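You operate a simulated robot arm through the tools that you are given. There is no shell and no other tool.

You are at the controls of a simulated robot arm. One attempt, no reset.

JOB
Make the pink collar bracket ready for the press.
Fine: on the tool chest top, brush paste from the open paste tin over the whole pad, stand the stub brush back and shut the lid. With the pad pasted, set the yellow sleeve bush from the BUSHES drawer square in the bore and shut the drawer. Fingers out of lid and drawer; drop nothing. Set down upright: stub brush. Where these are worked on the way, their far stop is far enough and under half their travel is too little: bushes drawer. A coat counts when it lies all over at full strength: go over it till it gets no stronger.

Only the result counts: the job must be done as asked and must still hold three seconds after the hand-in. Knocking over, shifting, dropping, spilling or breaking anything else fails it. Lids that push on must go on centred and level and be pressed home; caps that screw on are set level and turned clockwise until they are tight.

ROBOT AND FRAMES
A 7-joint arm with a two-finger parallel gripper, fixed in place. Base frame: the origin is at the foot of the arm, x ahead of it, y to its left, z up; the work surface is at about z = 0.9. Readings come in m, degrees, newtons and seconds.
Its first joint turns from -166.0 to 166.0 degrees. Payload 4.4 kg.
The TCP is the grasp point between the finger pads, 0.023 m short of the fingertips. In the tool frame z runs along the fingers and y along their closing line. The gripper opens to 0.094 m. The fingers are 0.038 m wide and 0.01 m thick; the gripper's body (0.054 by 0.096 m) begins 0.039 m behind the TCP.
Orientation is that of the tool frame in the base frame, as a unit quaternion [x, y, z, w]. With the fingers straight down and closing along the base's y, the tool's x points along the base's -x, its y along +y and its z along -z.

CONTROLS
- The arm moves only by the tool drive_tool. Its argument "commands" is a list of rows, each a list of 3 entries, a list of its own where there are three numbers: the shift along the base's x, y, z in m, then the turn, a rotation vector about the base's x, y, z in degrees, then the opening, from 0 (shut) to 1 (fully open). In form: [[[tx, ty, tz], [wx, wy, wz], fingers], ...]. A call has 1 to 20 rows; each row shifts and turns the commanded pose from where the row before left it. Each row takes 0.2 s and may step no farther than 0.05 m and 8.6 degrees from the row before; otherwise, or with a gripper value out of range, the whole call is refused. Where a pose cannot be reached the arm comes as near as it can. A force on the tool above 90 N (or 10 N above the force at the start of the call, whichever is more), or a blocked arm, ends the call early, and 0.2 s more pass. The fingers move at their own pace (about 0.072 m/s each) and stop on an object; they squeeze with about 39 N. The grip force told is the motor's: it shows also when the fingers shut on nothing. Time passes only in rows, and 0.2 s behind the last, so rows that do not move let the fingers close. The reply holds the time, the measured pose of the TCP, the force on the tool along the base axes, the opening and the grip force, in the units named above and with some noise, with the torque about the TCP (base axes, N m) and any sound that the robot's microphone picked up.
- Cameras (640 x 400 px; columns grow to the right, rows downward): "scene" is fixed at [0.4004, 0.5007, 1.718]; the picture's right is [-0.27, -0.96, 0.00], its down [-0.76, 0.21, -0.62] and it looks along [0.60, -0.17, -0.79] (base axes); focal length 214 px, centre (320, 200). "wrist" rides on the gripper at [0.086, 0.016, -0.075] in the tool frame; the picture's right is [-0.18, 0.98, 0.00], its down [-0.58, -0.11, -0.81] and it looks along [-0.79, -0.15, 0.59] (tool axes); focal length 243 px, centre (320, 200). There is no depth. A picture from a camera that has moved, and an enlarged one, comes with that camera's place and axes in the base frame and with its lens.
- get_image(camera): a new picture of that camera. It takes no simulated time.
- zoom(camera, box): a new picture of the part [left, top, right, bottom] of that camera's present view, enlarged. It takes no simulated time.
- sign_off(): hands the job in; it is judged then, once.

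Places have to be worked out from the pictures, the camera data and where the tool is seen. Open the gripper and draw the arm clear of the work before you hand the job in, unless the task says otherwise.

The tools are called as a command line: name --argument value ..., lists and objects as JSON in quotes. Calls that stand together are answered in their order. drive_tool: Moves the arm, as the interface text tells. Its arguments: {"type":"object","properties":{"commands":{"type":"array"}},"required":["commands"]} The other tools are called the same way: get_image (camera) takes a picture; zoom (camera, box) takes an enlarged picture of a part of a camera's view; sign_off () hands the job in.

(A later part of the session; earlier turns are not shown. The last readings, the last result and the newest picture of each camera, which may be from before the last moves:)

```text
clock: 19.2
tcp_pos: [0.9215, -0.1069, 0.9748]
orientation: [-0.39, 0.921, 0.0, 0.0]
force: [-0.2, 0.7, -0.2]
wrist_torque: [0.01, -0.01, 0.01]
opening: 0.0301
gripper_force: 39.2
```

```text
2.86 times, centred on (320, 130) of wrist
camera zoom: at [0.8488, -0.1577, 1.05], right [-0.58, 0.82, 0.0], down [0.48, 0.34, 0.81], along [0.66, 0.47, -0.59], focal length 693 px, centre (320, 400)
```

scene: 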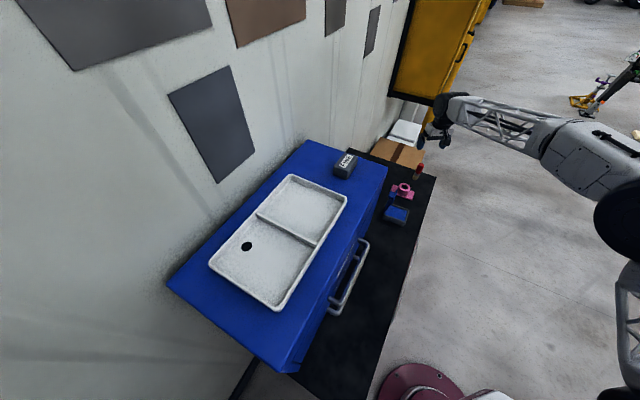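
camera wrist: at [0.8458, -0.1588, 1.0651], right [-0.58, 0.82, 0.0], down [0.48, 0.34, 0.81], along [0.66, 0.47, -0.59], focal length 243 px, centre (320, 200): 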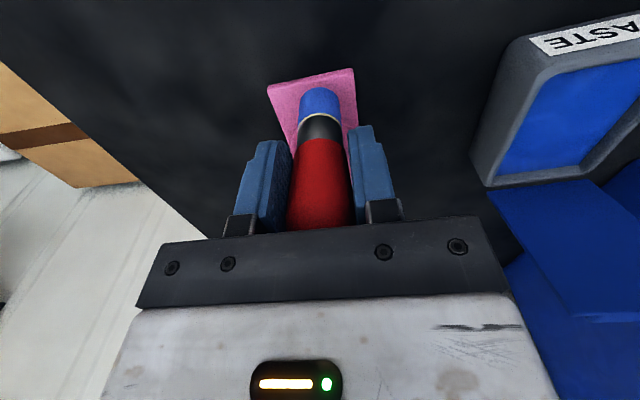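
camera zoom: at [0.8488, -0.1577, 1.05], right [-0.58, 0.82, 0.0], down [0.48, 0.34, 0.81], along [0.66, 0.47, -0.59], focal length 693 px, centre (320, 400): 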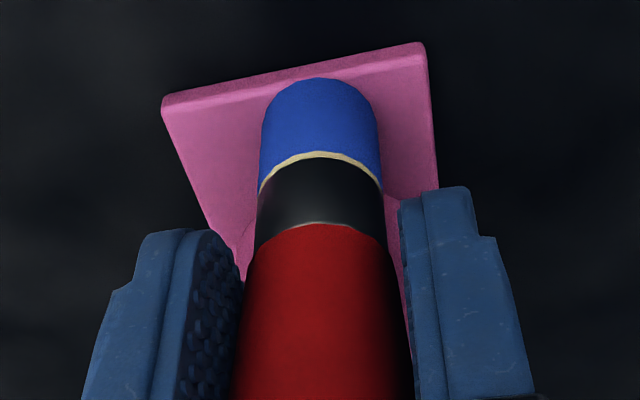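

No contact yet; the images show the brush slid ~2 mm up in the grip when dipping, so plate contact should come at z ≈ 0.975. I shift 2–3 mm sideways to centre and lower another millimetre at a time.

drive_tool --commands '[[[0.0018, -0.0017, -0.001], [0, 0, 0], 0.1], [[0, 0, 0], [0, 0, 0], 0.1]]'

drive_tool --commands '[[[0, 0, -0.001], [0, 0, 0], 0.1], [[0, 0, 0], [0, 0, 0], 0.1]]'

zoom --camera "wrist" --box '[250, 60, 390, 200]'

```text
clock: 19.8
tcp_pos: [0.9229, -0.1104, 0.9746]
orientation: [-0.391, 0.92, 0.0, 0.0]
force: [-1.0, 0.2, 2.0]
wrist_torque: [0.02, 0.03, 0.05]
opening: 0.0304
gripper_force: 39.3
```

```text
clock: 20.4
tcp_pos: [0.9221, -0.1088, 0.9759]
orientation: [-0.391, 0.92, -0.001, 0.0]
force: [0.2, -3.3, 11.2]
wrist_torque: [-0.06, -0.03, 0.04]
opening: 0.0301
gripper_force: 39.0
```

```text
2.86 times, centred on (320, 130) of wrist
camera zoom: at [0.8508, -0.1594, 1.0488], right [-0.58, 0.82, 0.0], down [0.48, 0.34, 0.81], along [0.66, 0.47, -0.59], focal length 693 px, centre (320, 400)
```

zoom: 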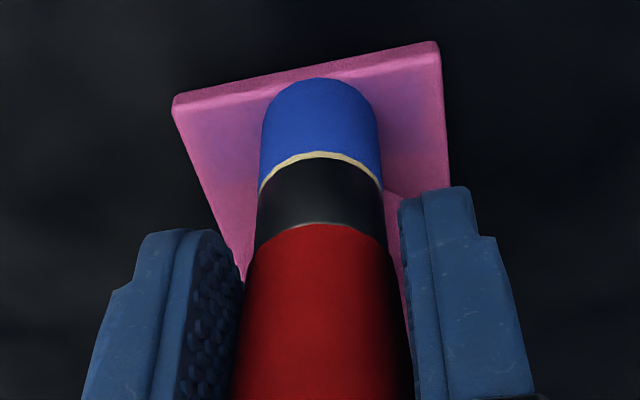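

Contact is reached (~11 N at commanded z 0.9745) and the plate already shows a faint blue tint around the brush, so the plate is the pad. I ease off slightly, step 2 mm away from the collar and sweep across the width.

drive_tool --commands '[[[-0.0014, -0.0015, 0.0008], [0, 0, 0], 0.1], [[0.0058, -0.0055, 0], [0, 0, 0], 0.1], [[0.0058, -0.0055, 0], [0, 0, 0], 0.1], [[0.0058, -0.0055, 0], [0, 0, 0], 0.1], [[-0.0058, 0.0055, 0], [0, 0, 0], 0.1], [[-0.0058, 0.0055, 0], [0, 0, 0], 0.1], [[-0.0058, 0.0055, 0], [0, 0, 0], 0.1], [[-0.0058, 0.0055, 0], [0, 0, 0], 0.1], [[-0.0058, 0.0055, 0], [0, 0, 0], 0.1], [[-0.0058, 0.0055, 0], [0, 0, 0], 0.1]]'

zoom --camera "scene" --box '[390, 170, 420, 200]'

zoom --camera "wrist" --box '[250, 60, 390, 200]'

```text
clock: 22.6
tcp_pos: [0.9021, -0.0963, 0.9749]
orientation: [-0.391, 0.921, 0.001, -0.001]
force: [-0.3, -1.2, -0.5]
wrist_torque: [0.01, -0.05, -0.02]
opening: 0.03
gripper_force: 39.4
```

```text
13.33 times, centred on (405, 185) of scene
camera zoom: at [0.4004, 0.5007, 1.718], right [-0.27, -0.96, 0.0], down [-0.76, 0.21, -0.62], along [0.6, -0.17, -0.79], focal length 2860 px, centre (-813, 400)
```

zoom: 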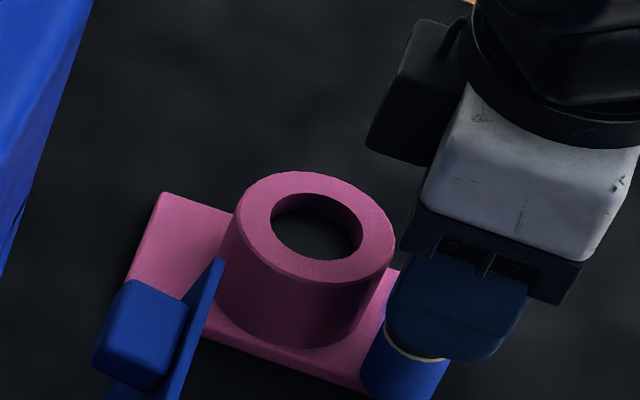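

```text
2.86 times, centred on (320, 130) of wrist
camera zoom: at [0.8318, -0.146, 1.0501], right [-0.58, 0.82, 0.0], down [0.48, 0.34, 0.81], along [0.66, 0.47, -0.59], focal length 693 px, centre (320, 400)
```

zoom: 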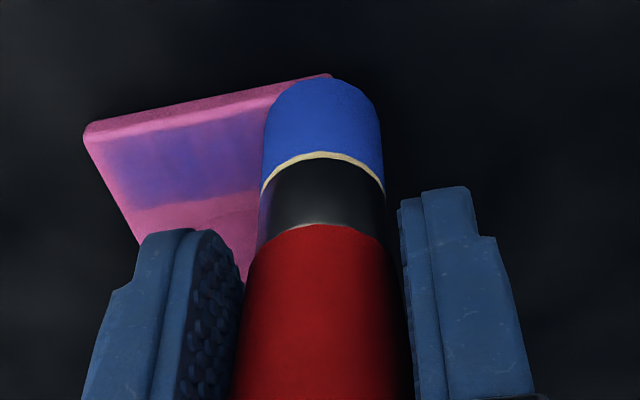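

The plate shows a clear translucent blue coat band where the brush passed, so it builds up with passes. I press a hair more and make several further passes across the front area at two offsets.

drive_tool --commands '[[[0, 0, -0.0004], [0, 0, 0], 0.1], [[0.0058, -0.0055, 0], [0, 0, 0], 0.1], [[0.0058, -0.0055, 0], [0, 0, 0], 0.1], [[0.0058, -0.0055, 0], [0, 0, 0], 0.1], [[0.0058, -0.0055, 0], [0, 0, 0], 0.1], [[0.0058, -0.0055, 0], [0, 0, 0], 0.1], [[0.0058, -0.0055, 0], [0, 0, 0], 0.1], [[-0.002, -0.0022, 0], [0, 0, 0], 0.1], [[-0.0058, 0.0055, 0], [0, 0, 0], 0.1], [[-0.0058, 0.0055, 0], [0, 0, 0], 0.1], [[-0.0058, 0.0055, 0], [0, 0, 0], 0.1], [[-0.0058, 0.0055, 0], [0, 0, 0], 0.1], [[-0.0058, 0.0055, 0], [0, 0, 0], 0.1], [[-0.0058, 0.0055, 0], [0, 0, 0], 0.1]]'

zoom --camera "wrist" --box '[250, 60, 390, 200]'

zoom --camera "scene" --box '[390, 170, 420, 200]'

```text
clock: 25.6
tcp_pos: [0.9017, -0.0989, 0.9748]
orientation: [-0.39, 0.921, -0.001, -0.001]
force: [0.3, -1.2, 2.8]
wrist_torque: [0.0, -0.13, -0.02]
opening: 0.0304
gripper_force: 38.6
```

```text
2.86 times, centred on (320, 130) of wrist
camera zoom: at [0.8297, -0.1482, 1.0487], right [-0.58, 0.82, 0.0], down [0.48, 0.34, 0.81], along [0.66, 0.47, -0.59], focal length 693 px, centre (320, 400)
```

zoom: 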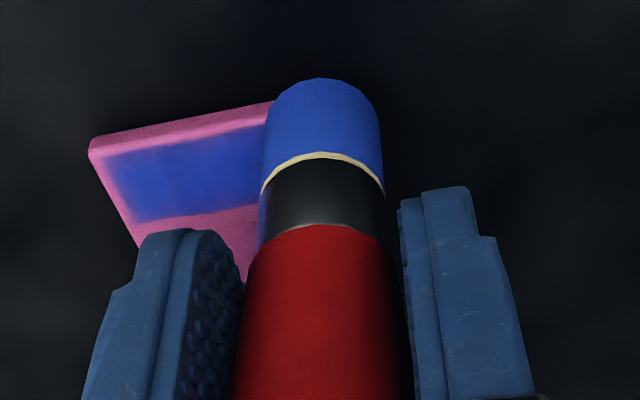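

```text
13.33 times, centred on (405, 185) of scene
camera zoom: at [0.4004, 0.5007, 1.718], right [-0.27, -0.96, 0.0], down [-0.76, 0.21, -0.62], along [0.6, -0.17, -0.79], focal length 2860 px, centre (-813, 400)
```

zoom: 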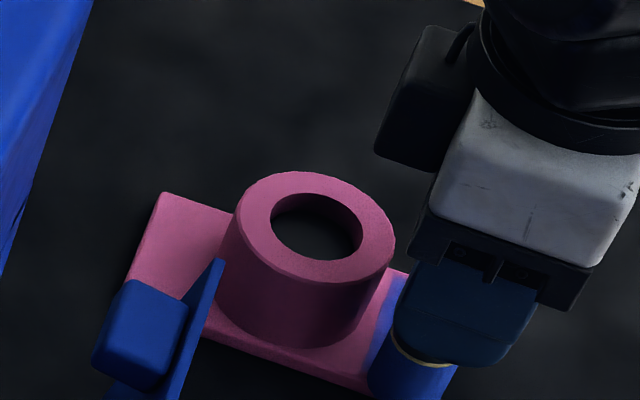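

The coat is now noticeably stronger over a rectangular area at the front of the plate. I lift and move the brush aside to view the whole pad.

drive_tool --commands '[[[0, 0, 0.04], [0, 0, 0], 0.1], [[0.03, -0.028, 0.01], [0, 0, 0], 0.1], [[0.03, -0.028, 0], [0, 0, 0], 0.1], [[0, 0, 0], [0, 0, 0], 0.1]]'

get_image --camera "wrist"

zoom --camera "wrist" --box '[330, 40, 450, 160]'

zoom --camera "scene" --box '[390, 170, 420, 200]'

```text
clock: 26.6
tcp_pos: [0.9621, -0.1539, 1.0246]
orientation: [-0.391, 0.921, 0.0, 0.001]
force: [0.2, 0.1, -0.4]
wrist_torque: [0.01, 0.0, -0.02]
opening: 0.0304
gripper_force: 38.9
```

```text
taken
camera wrist: at [0.8908, -0.2042, 1.0993], right [-0.58, 0.82, 0.0], down [0.48, 0.34, 0.81], along [0.66, 0.47, -0.59], focal length 243 px, centre (320, 200)
```

wrist: 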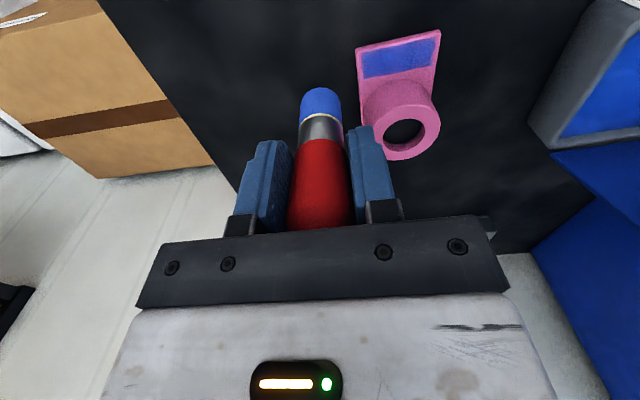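

```text
3.33 times, centred on (390, 100) of wrist
camera zoom: at [0.8908, -0.2042, 1.0993], right [-0.58, 0.82, 0.0], down [0.48, 0.34, 0.81], along [0.66, 0.47, -0.59], focal length 809 px, centre (87, 533)
```

zoom: 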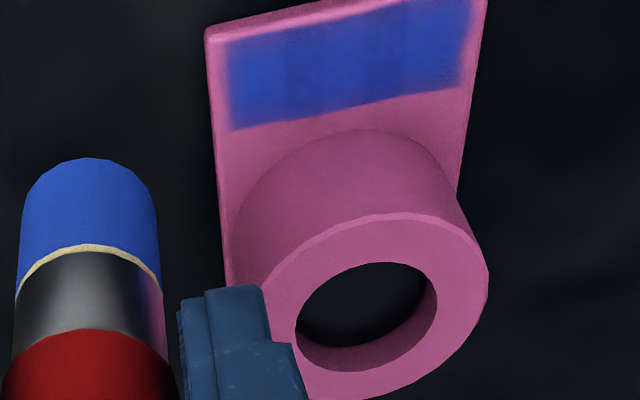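

```text
13.33 times, centred on (405, 185) of scene
camera zoom: at [0.4004, 0.5007, 1.718], right [-0.27, -0.96, 0.0], down [-0.76, 0.21, -0.62], along [0.6, -0.17, -0.79], focal length 2860 px, centre (-813, 400)
```

zoom: 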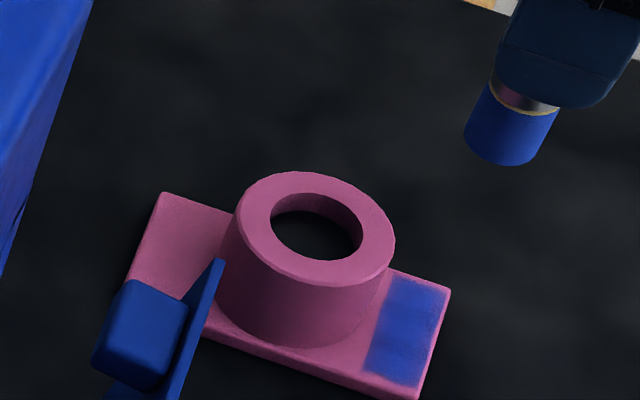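

The pad is a rectangle (≈50 × 20 mm) at the front of the plate; the coat is slightly uneven. I go down again for more full-width passes extending past both ends.

drive_tool --commands '[[[-0.0187, 0.0211, -0.02], [0, 0, 0], 0.1], [[0, 0, -0.02], [0, 0, 0], 0.1], [[0, 0, -0.01], [0, 0, 0], 0.1], [[-0.0055, 0.0051, 0], [0, 0, 0], 0.1], [[-0.0055, 0.0051, 0], [0, 0, 0], 0.1], [[-0.0055, 0.0051, 0], [0, 0, 0], 0.1], [[-0.0055, 0.0051, 0], [0, 0, 0], 0.1], [[-0.0055, 0.0051, 0], [0, 0, 0], 0.1], [[-0.0055, 0.0051, 0], [0, 0, 0], 0.1], [[-0.0055, 0.0051, 0], [0, 0, 0], 0.1], [[-0.0055, 0.0051, 0], [0, 0, 0], 0.1], [[-0.002, -0.0022, 0], [0, 0, 0], 0.1], [[0.0055, -0.0051, 0], [0, 0, 0], 0.1], [[0.0055, -0.0051, 0], [0, 0, 0], 0.1], [[0.0055, -0.0051, 0], [0, 0, 0], 0.1], [[0.0055, -0.0051, 0], [0, 0, 0], 0.1], [[0.0055, -0.0051, 0], [0, 0, 0], 0.1], [[0.0055, -0.0051, 0], [0, 0, 0], 0.1], [[0.0055, -0.0051, 0], [0, 0, 0], 0.1], [[0.0055, -0.0051, 0], [0, 0, 0], 0.1]]'

drive_tool --commands '[[[0, 0, 0.03], [0, 0, 0], 0.1], [[0.0187, -0.0189, 0.02], [0, 0, 0], 0.1], [[0, 0, 0], [0, 0, 0], 0.1]]'

zoom --camera "wrist" --box '[330, 30, 450, 150]'

zoom --camera "scene" --box '[390, 170, 420, 200]'

```text
clock: 30.8
tcp_pos: [0.9408, -0.1339, 0.9755]
orientation: [-0.391, 0.92, 0.001, 0.0]
force: [0.1, -0.7, -0.2]
wrist_torque: [-0.01, -0.02, 0.02]
opening: 0.0304
gripper_force: 38.7
```

```text
clock: 31.6
tcp_pos: [0.9597, -0.1545, 1.0234]
orientation: [-0.39, 0.921, 0.0, 0.0]
force: [0.7, 0.4, 0.1]
wrist_torque: [0.01, -0.01, 0.01]
opening: 0.0303
gripper_force: 39.0
```

```text
3.33 times, centred on (390, 90) of wrist
camera zoom: at [0.8882, -0.2045, 1.0974], right [-0.58, 0.82, 0.0], down [0.48, 0.34, 0.81], along [0.66, 0.47, -0.59], focal length 809 px, centre (87, 567)
```

zoom: 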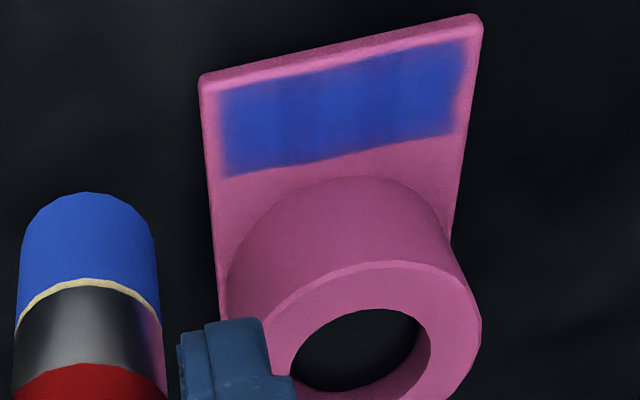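

```text
13.33 times, centred on (405, 185) of scene
camera zoom: at [0.4004, 0.5007, 1.718], right [-0.27, -0.96, 0.0], down [-0.76, 0.21, -0.62], along [0.6, -0.17, -0.79], focal length 2860 px, centre (-813, 400)
```

zoom: 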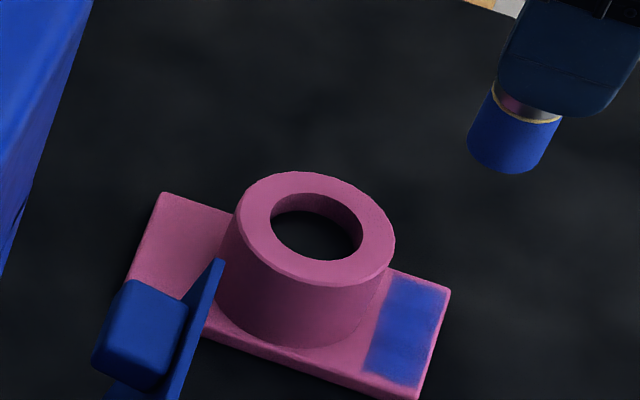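

The coat looks nearly uniform with faint lighter stripes and little contact force on the last pass. I recharge the brush in the tin and then repeat with slightly firmer contact.

drive_tool --commands '[[[0, 0, 0.035], [0, 0, 0], 0.1], [[-0.02736, 0.03374, 0], [0, 0, 0], 0.1], [[-0.02736, 0.03374, 0], [0, 0, 0], 0.1], [[-0.02736, 0.03374, 0], [0, 0, 0], 0.1], [[-0.02736, 0.03374, 0], [0, 0, 0], 0.1], [[-0.02736, 0.03374, 0], [0, 0, 0], 0.1], [[0, 0, -0.03], [0, 0, 0], 0.1], [[0, 0, -0.022], [0, 0, 0], 0.1], [[0, 0, -0.006], [0, 0, 0], 0.1], [[0, 0, -0.002], [0, 0, 0], 0.1], [[0, 0, 0], [0, 0, 0], 0.1]]'

zoom --camera "wrist" --box '[250, 0, 410, 160]'

```text
clock: 34.0
tcp_pos: [0.8228, 0.0161, 0.9989]
orientation: [-0.391, 0.921, -0.002, 0.001]
force: [-1.7, 0.2, 9.5]
wrist_torque: [0.01, 0.03, -0.01]
opening: 0.0299
gripper_force: 38.7
```

```text
2.50 times, centred on (330, 80) of wrist
camera zoom: at [0.7517, -0.0347, 1.0733], right [-0.58, 0.82, 0.0], down [0.48, 0.34, 0.81], along [0.66, 0.47, -0.59], focal length 606 px, centre (295, 500)
```

zoom: 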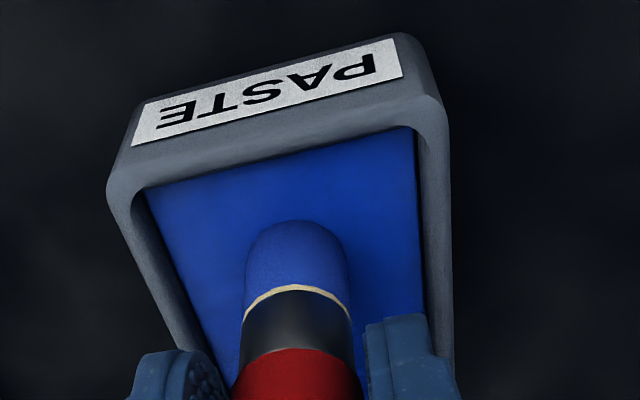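

Recharged with ~9.5 N contact. I go back to the pad and sweep again, 0.4 mm lower than before.

drive_tool --commands '[[[0, 0, 0.03], [0, 0, 0], 0.1], [[0, 0, 0.03], [0, 0, 0], 0.1], [[0.02402, -0.02952, 0], [0, 0, 0], 0.1], [[0.02402, -0.02952, 0], [0, 0, 0], 0.1], [[0.02402, -0.02952, 0], [0, 0, 0], 0.1], [[0.02402, -0.02952, 0], [0, 0, 0], 0.1], [[0.02402, -0.02952, 0], [0, 0, 0], 0.1], [[0, 0, -0.045], [0, 0, 0], 0.1], [[0, 0, -0.035], [0, 0, 0], 0.1], [[0, 0, -0.0055], [0, 0, 0], 0.1], [[-0.0055, 0.0051, 0], [0, 0, 0], 0.1], [[-0.0055, 0.0051, 0], [0, 0, 0], 0.1], [[-0.0055, 0.0051, 0], [0, 0, 0], 0.1], [[-0.0055, 0.0051, 0], [0, 0, 0], 0.1]]'

drive_tool --commands '[[[-0.0055, 0.0051, 0], [0, 0, 0], 0.1], [[-0.0055, 0.0051, 0], [0, 0, 0], 0.1], [[-0.0055, 0.0051, 0], [0, 0, 0], 0.1], [[-0.0055, 0.0051, 0], [0, 0, 0], 0.1], [[-0.002, -0.0022, 0], [0, 0, 0], 0.1], [[0.0055, -0.0051, 0], [0, 0, 0], 0.1], [[0.0055, -0.0051, 0], [0, 0, 0], 0.1], [[0.0055, -0.0051, 0], [0, 0, 0], 0.1], [[0.0055, -0.0051, 0], [0, 0, 0], 0.1]]'

drive_tool --commands '[[[0.0055, -0.0051, 0], [0, 0, 0], 0.1], [[0.0055, -0.0051, 0], [0, 0, 0], 0.1], [[0.0055, -0.0051, 0], [0, 0, 0], 0.1], [[0.0055, -0.0051, 0], [0, 0, 0], 0.1], [[0, 0, 0.03], [0, 0, 0], 0.1], [[0.0187, -0.0189, 0.02], [0, 0, 0], 0.1], [[0, 0, 0], [0, 0, 0], 0.1]]'

zoom --camera "wrist" --box '[330, 30, 450, 150]'

zoom --camera "scene" --box '[390, 170, 420, 200]'

```text
clock: 37.0
tcp_pos: [0.9211, -0.1109, 0.9741]
orientation: [-0.391, 0.92, 0.001, -0.001]
force: [1.7, -1.2, 6.2]
wrist_torque: [-0.03, -0.11, 0.0]
opening: 0.0303
gripper_force: 39.6
```

```text
clock: 39.0
tcp_pos: [0.9191, -0.1165, 0.9732]
orientation: [-0.391, 0.921, 0.0, 0.0]
force: [-2.9, 2.8, 15.4]
wrist_torque: [0.17, 0.04, 0.04]
opening: 0.0302
gripper_force: 39.1
```

```text
clock: 40.6
tcp_pos: [0.957, -0.1559, 1.0226]
orientation: [-0.39, 0.921, 0.0, 0.0]
force: [0.4, 0.4, -0.3]
wrist_torque: [0.01, 0.01, 0.0]
opening: 0.0301
gripper_force: 39.1
```

```text
3.33 times, centred on (390, 90) of wrist
camera zoom: at [0.8859, -0.2053, 1.0972], right [-0.58, 0.82, 0.0], down [0.48, 0.34, 0.81], along [0.66, 0.47, -0.59], focal length 809 px, centre (87, 567)
```

zoom: 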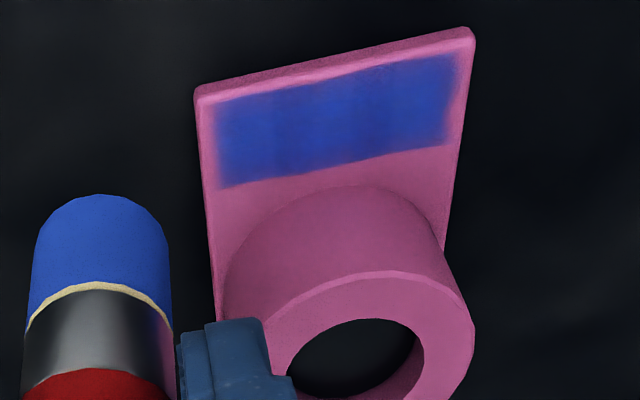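

```text
13.33 times, centred on (405, 185) of scene
camera zoom: at [0.4004, 0.5007, 1.718], right [-0.27, -0.96, 0.0], down [-0.76, 0.21, -0.62], along [0.6, -0.17, -0.79], focal length 2860 px, centre (-813, 400)
```

zoom: 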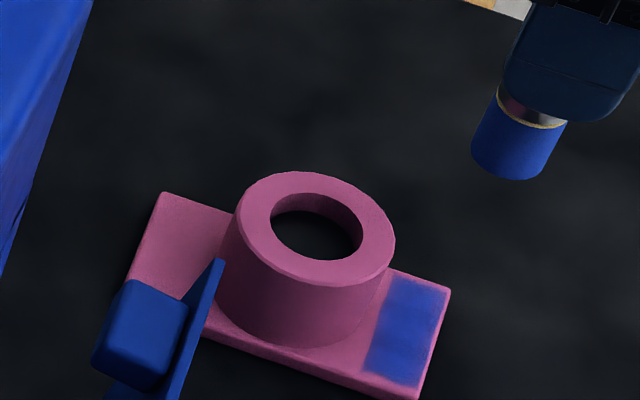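

The band pattern looks the same as before re-dipping, suggesting saturation. I take tighter close-ups to compare the colour across the pad.

zoom --camera "wrist" --box '[360, 30, 425, 95]'

zoom --camera "scene" --box '[405, 188, 413, 200]'

```text
6.15 times, centred on (392, 62) of wrist
camera zoom: at [0.8859, -0.2053, 1.0972], right [-0.58, 0.82, 0.0], down [0.48, 0.34, 0.81], along [0.66, 0.47, -0.59], focal length 1493 px, centre (-126, 1046)
```

zoom: 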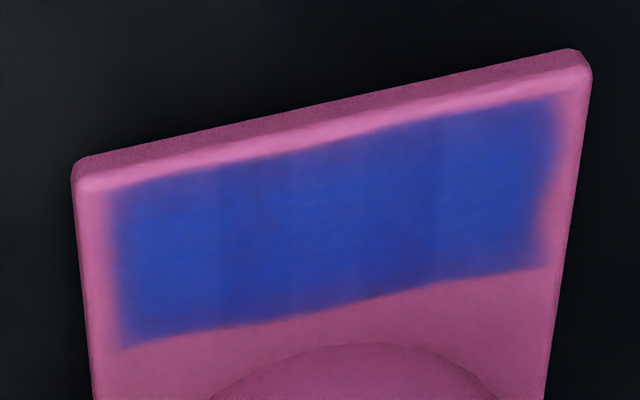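

```text
16.00 times, centred on (409, 194) of scene
camera zoom: at [0.4004, 0.5007, 1.718], right [-0.27, -0.96, 0.0], down [-0.76, 0.21, -0.62], along [0.6, -0.17, -0.79], focal length 3432 px, centre (-1104, 296)
```

zoom: 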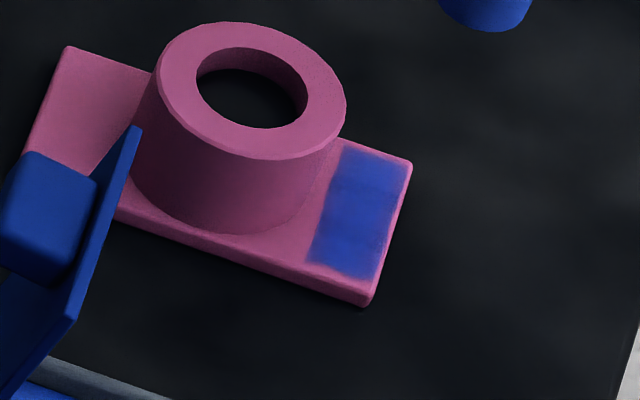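

Some thinner spots remain near one end and toward the collar side, and I notice commands rebase on the actual pose between calls, causing small drift. I do a careful pass reaching the collar-side corners at both ends and the line between.

drive_tool --commands '[[[-0.0134, 0.0322, -0.02], [0, 0, 0], 0.1], [[0, 0, -0.02], [0, 0, 0], 0.1], [[0, 0, -0.0083], [0, 0, 0], 0.1], [[0, 0, 0], [0, 0, 0], 0.1], [[-0.0041, -0.0044, 0], [0, 0, 0], 0.1], [[-0.00365, 0.00343, 0], [0, 0, 0], 0.1], [[-0.00365, 0.00343, 0], [0, 0, 0], 0.1], [[-0.00365, 0.00343, 0], [0, 0, 0], 0.1], [[-0.00365, 0.00343, 0], [0, 0, 0], 0.1], [[-0.00365, 0.00343, 0], [0, 0, 0], 0.1], [[-0.00365, 0.00343, 0], [0, 0, 0], 0.1], [[-0.00365, 0.00343, 0], [0, 0, 0], 0.1], [[-0.00365, 0.00343, 0], [0, 0, 0], 0.1], [[-0.00365, 0.00343, 0], [0, 0, 0], 0.1], [[-0.00365, 0.00343, 0], [0, 0, 0], 0.1], [[0.0041, 0.0044, 0], [0, 0, 0], 0.1], [[0, 0, 0], [0, 0, 0], 0.1]]'

drive_tool --commands '[[[0, 0, 0.025], [0, 0, 0], 0.1], [[0.025, -0.033, 0.02], [0, 0, 0], 0.1], [[0.025, -0.033, 0], [0, 0, 0], 0.1], [[0, 0, 0], [0, 0, 0], 0.1]]'

zoom --camera "wrist" --box '[350, 30, 430, 110]'

zoom --camera "scene" --box '[405, 188, 413, 200]'

```text
clock: 41.3
tcp_pos: [0.9505, -0.125, 1.002]
orientation: [-0.39, 0.921, -0.006, 0.009]
force: [-0.8, 0.3, 15.5]
wrist_torque: [0.23, 0.0, 0.05]
opening: 0.0302
gripper_force: 39.2
stopped in row 3: the force on the tool passed its limit at 106 N (the readings are from after the stop); the commanded pose is now the measured one
```

```text
clock: 42.3
tcp_pos: [0.9987, -0.1903, 1.0397]
orientation: [-0.39, 0.921, -0.005, 0.007]
force: [-0.5, 0.2, -0.2]
wrist_torque: [-0.01, -0.02, -0.02]
opening: 0.0301
gripper_force: 38.9
```

```text
5.00 times, centred on (390, 70) of wrist
camera zoom: at [0.9258, -0.2393, 1.113], right [-0.58, 0.82, -0.01], down [0.47, 0.34, 0.81], along [0.67, 0.46, -0.58], focal length 1213 px, centre (-30, 850)
```

zoom: 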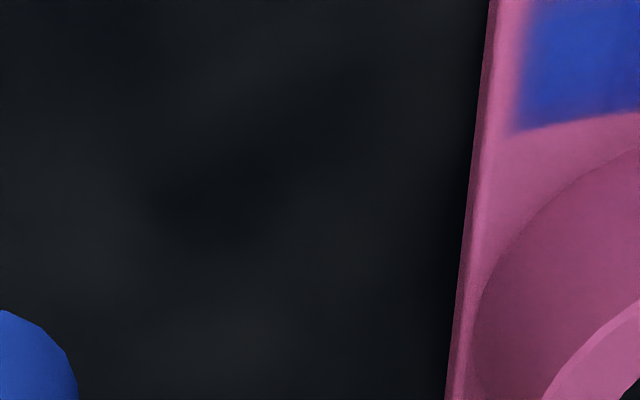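

```text
16.00 times, centred on (409, 194) of scene
camera zoom: at [0.4004, 0.5007, 1.718], right [-0.27, -0.96, 0.0], down [-0.76, 0.21, -0.62], along [0.6, -0.17, -0.79], focal length 3432 px, centre (-1104, 296)
```

zoom: 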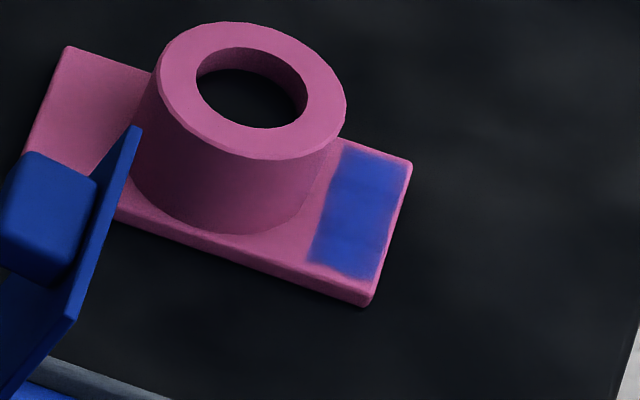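

The call stopped on a 106 N force at z ≈ 1.00, so something touched unexpectedly. The bracket looks unmoved in the scene view; I check the brush in the grip and the surroundings.

get_image --camera "wrist"

zoom --camera "scene" --box '[370, 130, 450, 220]'

zoom --camera "scene" --box '[395, 150, 435, 190]'

```text
taken
camera wrist: at [0.9258, -0.2393, 1.113], right [-0.58, 0.82, -0.01], down [0.47, 0.34, 0.81], along [0.67, 0.46, -0.58], focal length 243 px, centre (320, 200)
```

wrist: 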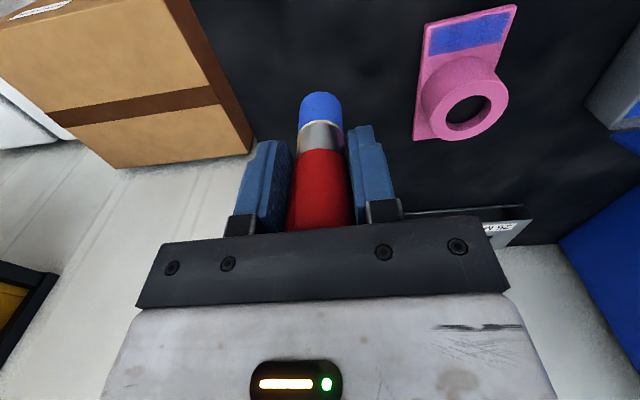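

```text
4.44 times, centred on (410, 175) of scene
camera zoom: at [0.4004, 0.5007, 1.718], right [-0.27, -0.96, 0.0], down [-0.76, 0.21, -0.62], along [0.6, -0.17, -0.79], focal length 953 px, centre (-80, 311)
```

zoom: 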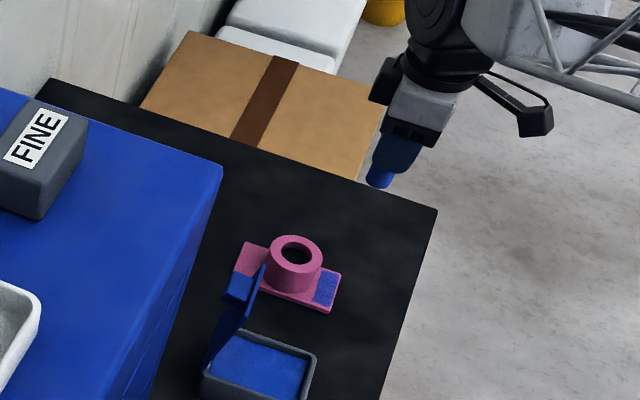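

```text
10.00 times, centred on (415, 170) of scene
camera zoom: at [0.4004, 0.5007, 1.718], right [-0.27, -0.96, 0.0], down [-0.76, 0.21, -0.62], along [0.6, -0.17, -0.79], focal length 2145 px, centre (-630, 500)
```

zoom: 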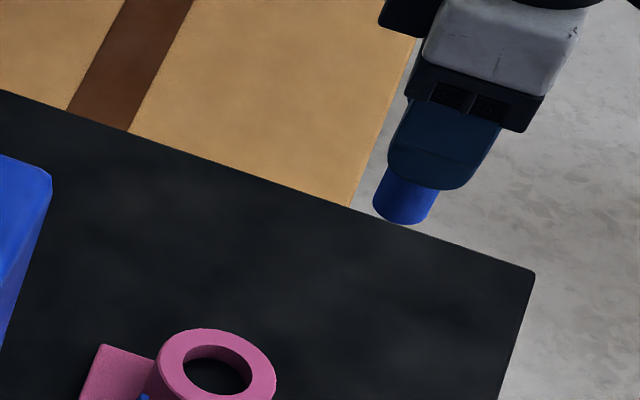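

The brush slid up a few mm in the grip; the bracket hasn't moved in the scene view. I zoom in on the collar from here to recheck its location.

zoom --camera "wrist" --box '[400, 0, 540, 150]'

zoom --camera "wrist" --box '[230, 70, 410, 250]'

```text
2.67 times, centred on (470, 75) of wrist
camera zoom: at [0.9258, -0.2393, 1.113], right [-0.58, 0.82, -0.01], down [0.47, 0.34, 0.81], along [0.67, 0.46, -0.58], focal length 647 px, centre (-80, 533)
```

zoom: 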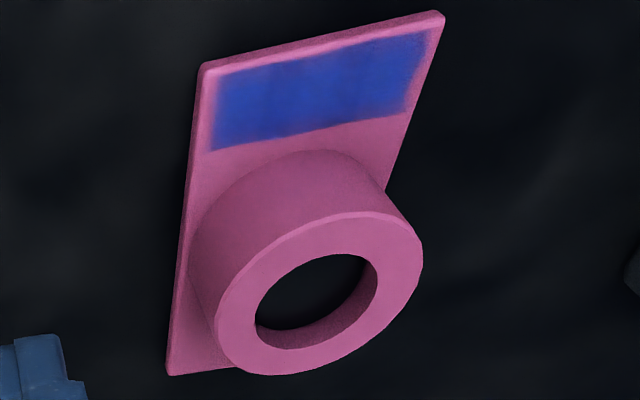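

```text
2.22 times, centred on (320, 160) of wrist
camera zoom: at [0.9258, -0.2393, 1.113], right [-0.58, 0.82, -0.01], down [0.47, 0.34, 0.81], along [0.67, 0.46, -0.58], focal length 539 px, centre (320, 289)
```

zoom: 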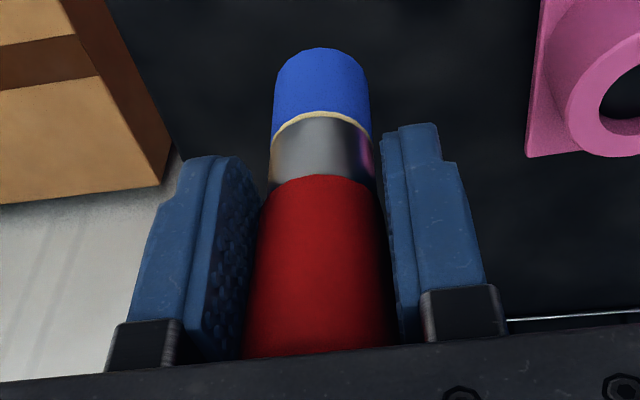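

From this view the collar centre is at (0.9525, −0.078) and its top at ≈ 0.941: the brush foot clipped the collar rim and slid up until it met the palm, leaving its tip ≈ 0.061 m below the TCP. I level the tool (1° tilt) and move back over the +e1 end of the pad, staying high.

drive_tool --commands '[[[-0.02, 0.0197, 0.005], [0.07, 0.32, 0], 0.1], [[-0.02, 0.0197, 0], [0.07, 0.32, 0], 0.1], [[-0.0184, 0.0198, 0], [0.07, 0.32, 0], 0.1], [[0, 0, 0], [0, 0, 0], 0.1]]'

zoom --camera "wrist" --box '[230, 20, 430, 200]'

zoom --camera "scene" --box '[390, 165, 430, 205]'

```text
clock: 43.3
tcp_pos: [0.9441, -0.1332, 1.0487]
orientation: [-0.39, 0.921, 0.0, 0.001]
force: [0.7, 0.7, -0.4]
wrist_torque: [0.02, 0.03, -0.01]
opening: 0.0298
gripper_force: 38.9
```

```text
2.22 times, centred on (330, 110) of wrist
camera zoom: at [0.8715, -0.183, 1.1227], right [-0.58, 0.82, 0.0], down [0.48, 0.34, 0.81], along [0.66, 0.47, -0.59], focal length 539 px, centre (298, 400)
```

zoom: 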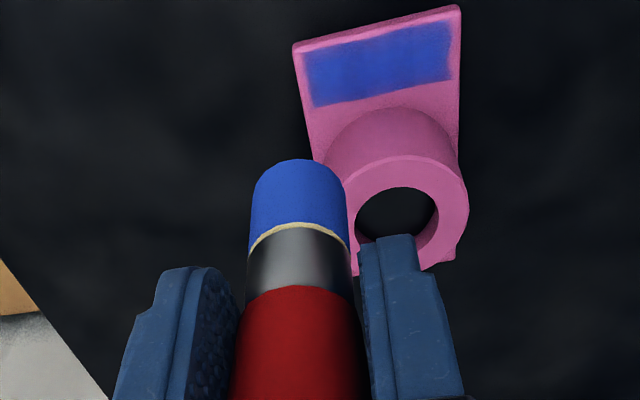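

```text
10.00 times, centred on (410, 185) of scene
camera zoom: at [0.4004, 0.5007, 1.718], right [-0.27, -0.96, 0.0], down [-0.76, 0.21, -0.62], along [0.6, -0.17, -0.79], focal length 2145 px, centre (-580, 350)
```

zoom: 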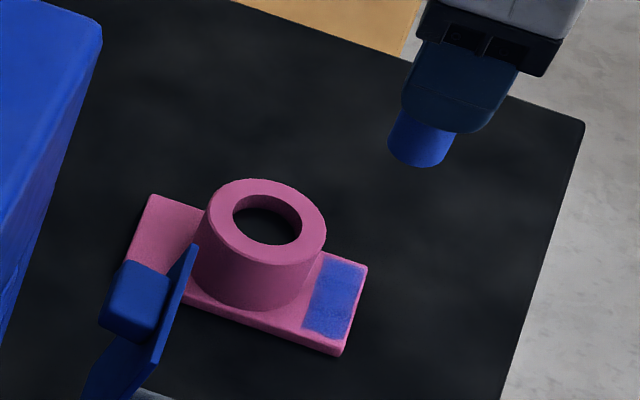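

The readings differ a bit from my bookkeeping, so I take two idle readings to judge the noise before descending.

drive_tool --commands '[[[0, 0, 0], [0, 0, 0], 0.1]]'

drive_tool --commands '[[[0, 0, 0], [0, 0, 0], 0.1]]'

drive_tool --commands '[[[0, 0, 0], [0, 0, 0], 0.1]]'

```text
clock: 43.7
tcp_pos: [0.9431, -0.1334, 1.0487]
orientation: [-0.39, 0.921, 0.001, 0.001]
force: [-0.3, 0.2, -0.9]
wrist_torque: [0.0, 0.03, 0.0]
opening: 0.0303
gripper_force: 39.3
```

```text
clock: 44.1
tcp_pos: [0.9437, -0.1317, 1.0485]
orientation: [-0.39, 0.921, 0.001, 0.001]
force: [-0.1, 0.2, -0.7]
wrist_torque: [0.04, 0.02, 0.01]
opening: 0.0299
gripper_force: 39.2
```

```text
clock: 44.5
tcp_pos: [0.9427, -0.1329, 1.0478]
orientation: [-0.389, 0.921, 0.0, 0.001]
force: [-0.5, -0.3, -0.4]
wrist_torque: [0.02, -0.01, 0.03]
opening: 0.0303
gripper_force: 39.1
```

Noise is about ±0.8 mm; true TCP ≈ (0.9434, −0.1328, 1.0484), i.e. clear of the collar beside the pad. I descend in stages to just above the plate.

drive_tool --commands '[[[0, 0, -0.035], [0, 0, 0], 0.1], [[0, 0, -0.03], [0, 0, 0], 0.1], [[0, 0, -0.008], [0, 0, 0], 0.1], [[0, 0, 0], [0, 0, 0], 0.1]]'

drive_tool --commands '[[[0, 0, -0.002], [0, 0, 0], 0.1], [[0, 0, -0.001], [0, 0, 0], 0.1], [[0, 0, 0], [0, 0, 0], 0.1]]'

zoom --camera "wrist" --box '[250, 60, 410, 200]'

```text
clock: 45.5
tcp_pos: [0.94, -0.1306, 0.9772]
orientation: [-0.39, 0.921, 0.0, 0.001]
force: [0.4, 0.8, -0.8]
wrist_torque: [-0.02, -0.02, 0.02]
opening: 0.0301
gripper_force: 38.7
```

```text
clock: 46.3
tcp_pos: [0.9422, -0.1301, 0.9748]
orientation: [-0.391, 0.921, 0.0, 0.001]
force: [-0.3, -0.5, 0.3]
wrist_torque: [0.0, 0.03, 0.02]
opening: 0.0301
gripper_force: 38.3
```

```text
2.86 times, centred on (330, 130) of wrist
camera zoom: at [0.8709, -0.1803, 1.0473], right [-0.58, 0.82, 0.0], down [0.48, 0.34, 0.81], along [0.66, 0.47, -0.59], focal length 693 px, centre (291, 400)
```

zoom: 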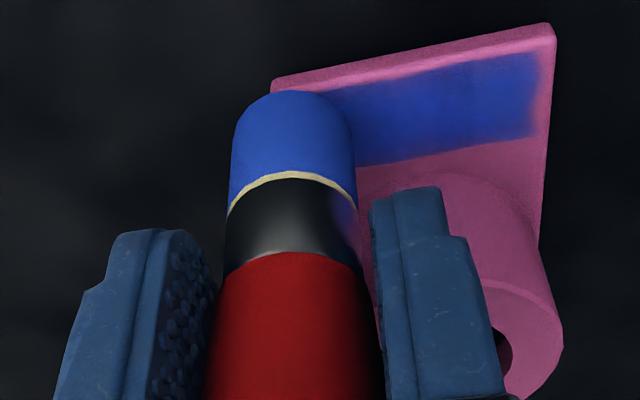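

Still ~5 mm above the plate and clear. I lower gently to contact.

drive_tool --commands '[[[0, 0, -0.002], [0, 0, 0], 0.1], [[0, 0, -0.002], [0, 0, 0], 0.1], [[0, 0, 0], [0, 0, 0], 0.1]]'

drive_tool --commands '[[[0, 0, -0.001], [0, 0, 0], 0.1], [[0, 0, 0], [0, 0, 0], 0.1]]'

```text
clock: 47.1
tcp_pos: [0.9427, -0.1319, 0.9685]
orientation: [-0.39, 0.921, 0.0, 0.0]
force: [0.0, 0.0, -0.1]
wrist_torque: [0.02, -0.02, 0.0]
opening: 0.0299
gripper_force: 39.5
```

```text
clock: 47.7
tcp_pos: [0.9427, -0.1313, 0.9704]
orientation: [-0.39, 0.921, 0.0, 0.001]
force: [0.6, -0.3, -1.3]
wrist_torque: [0.0, 0.01, 0.03]
opening: 0.0303
gripper_force: 39.3
```

No contact yet (z ≈ 0.969). Two more 1 mm steps with checks.

drive_tool --commands '[[[0, 0, -0.001], [0, 0, 0], 0.1], [[0, 0, 0], [0, 0, 0], 0.1]]'

drive_tool --commands '[[[0, 0, -0.001], [0, 0, 0], 0.1], [[0, 0, 0], [0, 0, 0], 0.1]]'

zoom --camera "wrist" --box '[250, 60, 410, 200]'

```text
clock: 48.3
tcp_pos: [0.9426, -0.1316, 0.9673]
orientation: [-0.39, 0.921, 0.001, 0.001]
force: [-0.9, -0.2, -0.6]
wrist_torque: [-0.03, 0.01, 0.0]
opening: 0.0301
gripper_force: 39.0
```

```text
clock: 48.9
tcp_pos: [0.943, -0.1311, 0.9672]
orientation: [-0.39, 0.921, 0.0, 0.002]
force: [0.8, -0.1, 1.3]
wrist_torque: [0.01, 0.0, 0.0]
opening: 0.03
gripper_force: 38.6
```

```text
2.86 times, centred on (330, 130) of wrist
camera zoom: at [0.8715, -0.1814, 1.0408], right [-0.58, 0.82, 0.0], down [0.48, 0.34, 0.81], along [0.66, 0.47, -0.59], focal length 693 px, centre (291, 400)
```

zoom: 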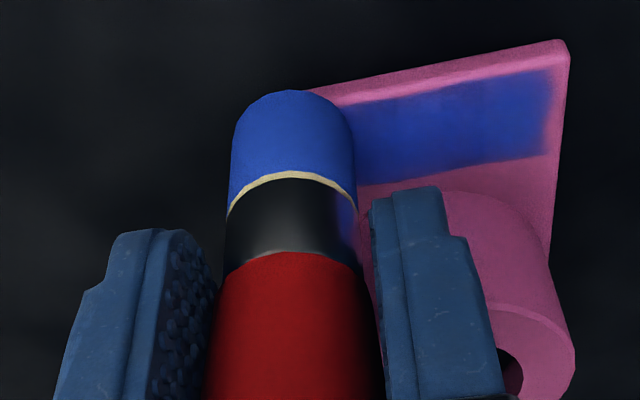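

First touch (~1 N) at z ≈ 0.967. I press 0.6 mm further and sweep slowly across the full width, slightly nearer the collar.

drive_tool --commands '[[[0.0008, 0.0009, -0.0006], [0, 0, 0], 0.1], [[-0.00306, 0.00288, 0], [0, 0, 0], 0.1], [[-0.00306, 0.00288, 0], [0, 0, 0], 0.1], [[-0.00306, 0.00288, 0], [0, 0, 0], 0.1], [[-0.00306, 0.00288, 0], [0, 0, 0], 0.1], [[-0.00306, 0.00288, 0], [0, 0, 0], 0.1], [[-0.00306, 0.00288, 0], [0, 0, 0], 0.1], [[-0.00306, 0.00288, 0], [0, 0, 0], 0.1], [[-0.00306, 0.00288, 0], [0, 0, 0], 0.1], [[-0.00306, 0.00288, 0], [0, 0, 0], 0.1], [[-0.00306, 0.00288, 0], [0, 0, 0], 0.1], [[-0.00306, 0.00288, 0], [0, 0, 0], 0.1], [[-0.00306, 0.00288, 0], [0, 0, 0], 0.1], [[-0.00306, 0.00288, 0], [0, 0, 0], 0.1], [[-0.00306, 0.00288, 0], [0, 0, 0], 0.1], [[-0.00306, 0.00288, 0], [0, 0, 0], 0.1]]'

zoom --camera "wrist" --box '[220, 60, 380, 200]'

zoom --camera "scene" --box '[390, 170, 420, 200]'

```text
clock: 52.3
tcp_pos: [0.8976, -0.0882, 0.9663]
orientation: [-0.39, 0.921, -0.001, 0.001]
force: [1.8, -2.2, 11.5]
wrist_torque: [-0.14, -0.28, -0.03]
opening: 0.0304
gripper_force: 38.7
```

```text
2.86 times, centred on (300, 130) of wrist
camera zoom: at [0.8254, -0.1377, 1.0405], right [-0.58, 0.82, 0.0], down [0.48, 0.34, 0.81], along [0.66, 0.47, -0.59], focal length 693 px, centre (377, 400)
```

zoom: 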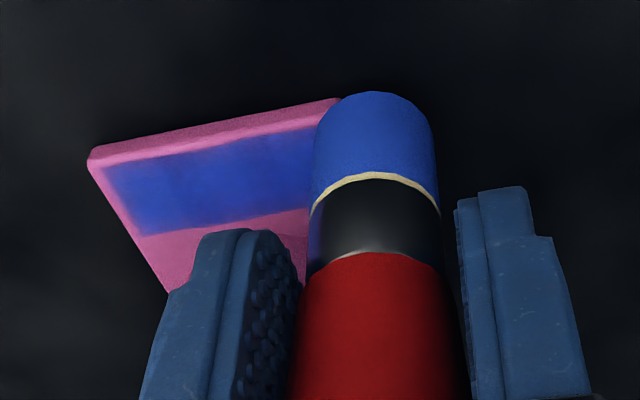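

```text
13.33 times, centred on (405, 185) of scene
camera zoom: at [0.4004, 0.5007, 1.718], right [-0.27, -0.96, 0.0], down [-0.76, 0.21, -0.62], along [0.6, -0.17, -0.79], focal length 2860 px, centre (-813, 400)
```

zoom: 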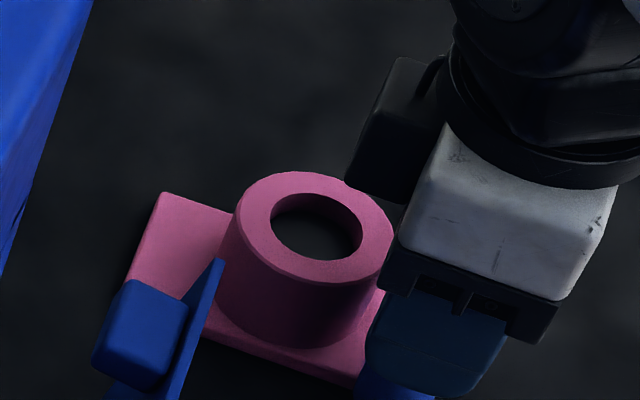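

Good contact; I go inward 1 mm and sweep back the other way.

drive_tool --commands '[[[0.0007, 0.0007, 0.0003], [0, 0, 0], 0.1], [[0.00306, -0.00288, 0], [0, 0, 0], 0.1], [[0.00306, -0.00288, 0], [0, 0, 0], 0.1], [[0.00306, -0.00288, 0], [0, 0, 0], 0.1], [[0.00306, -0.00288, 0], [0, 0, 0], 0.1], [[0.00306, -0.00288, 0], [0, 0, 0], 0.1], [[0.00306, -0.00288, 0], [0, 0, 0], 0.1], [[0.00306, -0.00288, 0], [0, 0, 0], 0.1], [[0.00306, -0.00288, 0], [0, 0, 0], 0.1], [[0.00306, -0.00288, 0], [0, 0, 0], 0.1], [[0.00306, -0.00288, 0], [0, 0, 0], 0.1], [[0.00306, -0.00288, 0], [0, 0, 0], 0.1], [[0.00306, -0.00288, 0], [0, 0, 0], 0.1], [[0.00306, -0.00288, 0], [0, 0, 0], 0.1], [[0.00306, -0.00288, 0], [0, 0, 0], 0.1], [[0.00306, -0.00288, 0], [0, 0, 0], 0.1]]'

zoom --camera "wrist" --box '[250, 60, 410, 200]'

```text
clock: 55.7
tcp_pos: [0.9431, -0.1273, 0.9667]
orientation: [-0.39, 0.921, 0.0, 0.001]
force: [-10.1, 6.7, 10.1]
wrist_torque: [0.18, 0.28, 0.2]
opening: 0.0303
gripper_force: 38.9
```

```text
2.86 times, centred on (330, 130) of wrist
camera zoom: at [0.8719, -0.1793, 1.0405], right [-0.58, 0.82, 0.0], down [0.48, 0.34, 0.81], along [0.66, 0.47, -0.59], focal length 693 px, centre (291, 400)
```

zoom: 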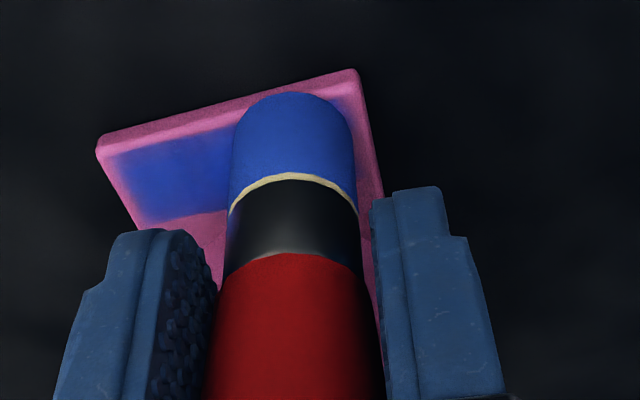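

The lateral force and the picture show the bracket got dragged along by a finger catching the collar. I back off slightly, lift straight up and inspect.

drive_tool --commands '[[[-0.0015, 0.0014, 0], [0, 0, 0], 0.1], [[-0.001, 0.001, 0.002], [0, 0, 0], 0.1], [[0, 0, 0.02], [0, 0, 0], 0.1], [[0, 0, 0.03], [0, 0, 0], 0.1], [[0, 0, 0.01], [0, 0, 0], 0.1], [[0, 0, 0], [0, 0, 0], 0.1]]'

get_image --camera "wrist"

zoom --camera "scene" --box '[385, 176, 421, 200]'

zoom --camera "scene" --box '[370, 140, 450, 230]'

```text
clock: 57.1
tcp_pos: [0.9411, -0.1273, 1.0293]
orientation: [-0.39, 0.921, 0.0, 0.001]
force: [0.9, 0.0, -1.3]
wrist_torque: [-0.02, 0.05, -0.02]
opening: 0.0302
gripper_force: 38.7
```

```text
taken
camera wrist: at [0.8701, -0.1774, 1.1018], right [-0.58, 0.82, 0.0], down [0.48, 0.34, 0.81], along [0.66, 0.47, -0.59], focal length 243 px, centre (320, 200)
```

wrist: 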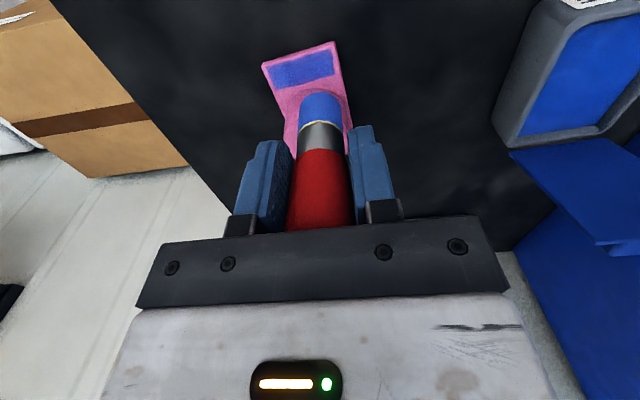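

```text
16.00 times, centred on (403, 188) of scene
camera zoom: at [0.4004, 0.5007, 1.718], right [-0.27, -0.96, 0.0], down [-0.76, 0.21, -0.62], along [0.6, -0.17, -0.79], focal length 3432 px, centre (-1008, 392)
```

zoom: 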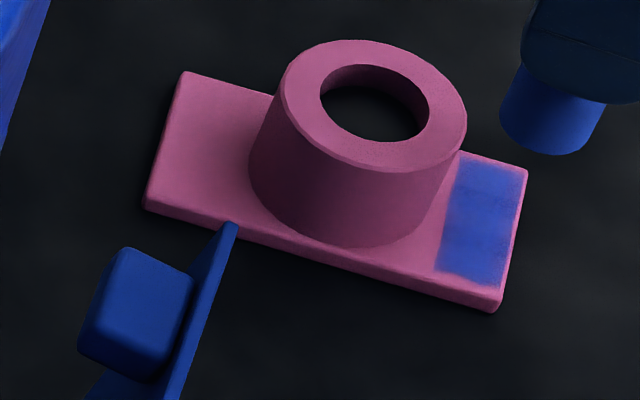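

```text
4.44 times, centred on (410, 185) of scene
camera zoom: at [0.4004, 0.5007, 1.718], right [-0.27, -0.96, 0.0], down [-0.76, 0.21, -0.62], along [0.6, -0.17, -0.79], focal length 953 px, centre (-80, 267)
```

zoom: 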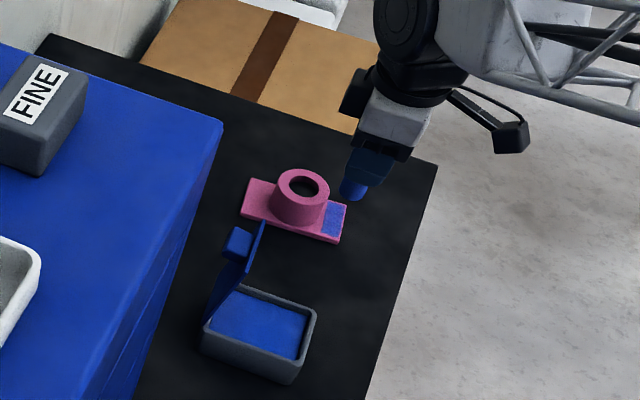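

The bracket slid about 3 cm (+e1) and rotated ~2°, still flat on the mat with nothing else touched; I can put it back later with the gripper. First I inspect the coat.

zoom --camera "wrist" --box '[255, 30, 355, 110]'

zoom --camera "scene" --box '[408, 180, 418, 196]'

```text
5.00 times, centred on (305, 70) of wrist
camera zoom: at [0.8701, -0.1774, 1.1018], right [-0.58, 0.82, 0.0], down [0.48, 0.34, 0.81], along [0.66, 0.47, -0.59], focal length 1213 px, centre (395, 850)
```

zoom: 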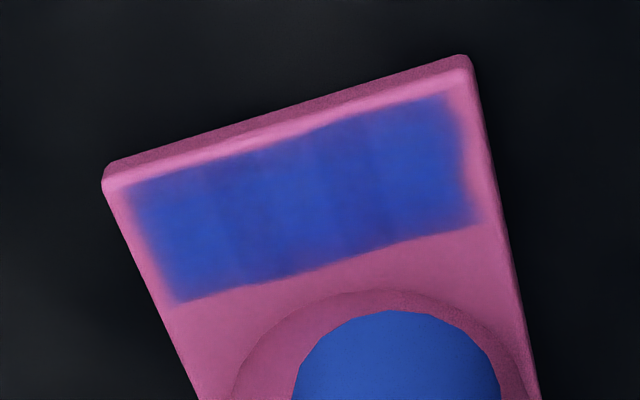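

```text
16.00 times, centred on (413, 188) of scene
camera zoom: at [0.4004, 0.5007, 1.718], right [-0.27, -0.96, 0.0], down [-0.76, 0.21, -0.62], along [0.6, -0.17, -0.79], focal length 3432 px, centre (-1168, 392)
```

zoom: 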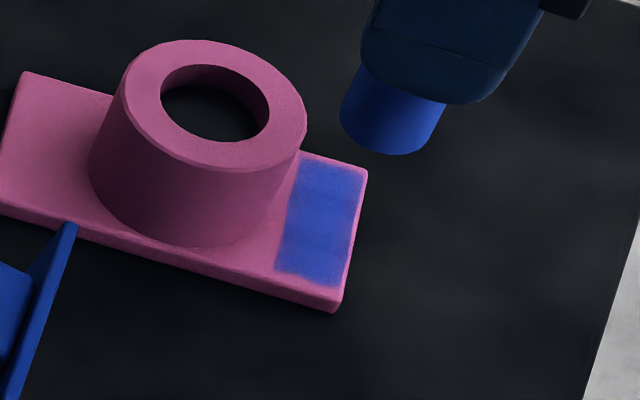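

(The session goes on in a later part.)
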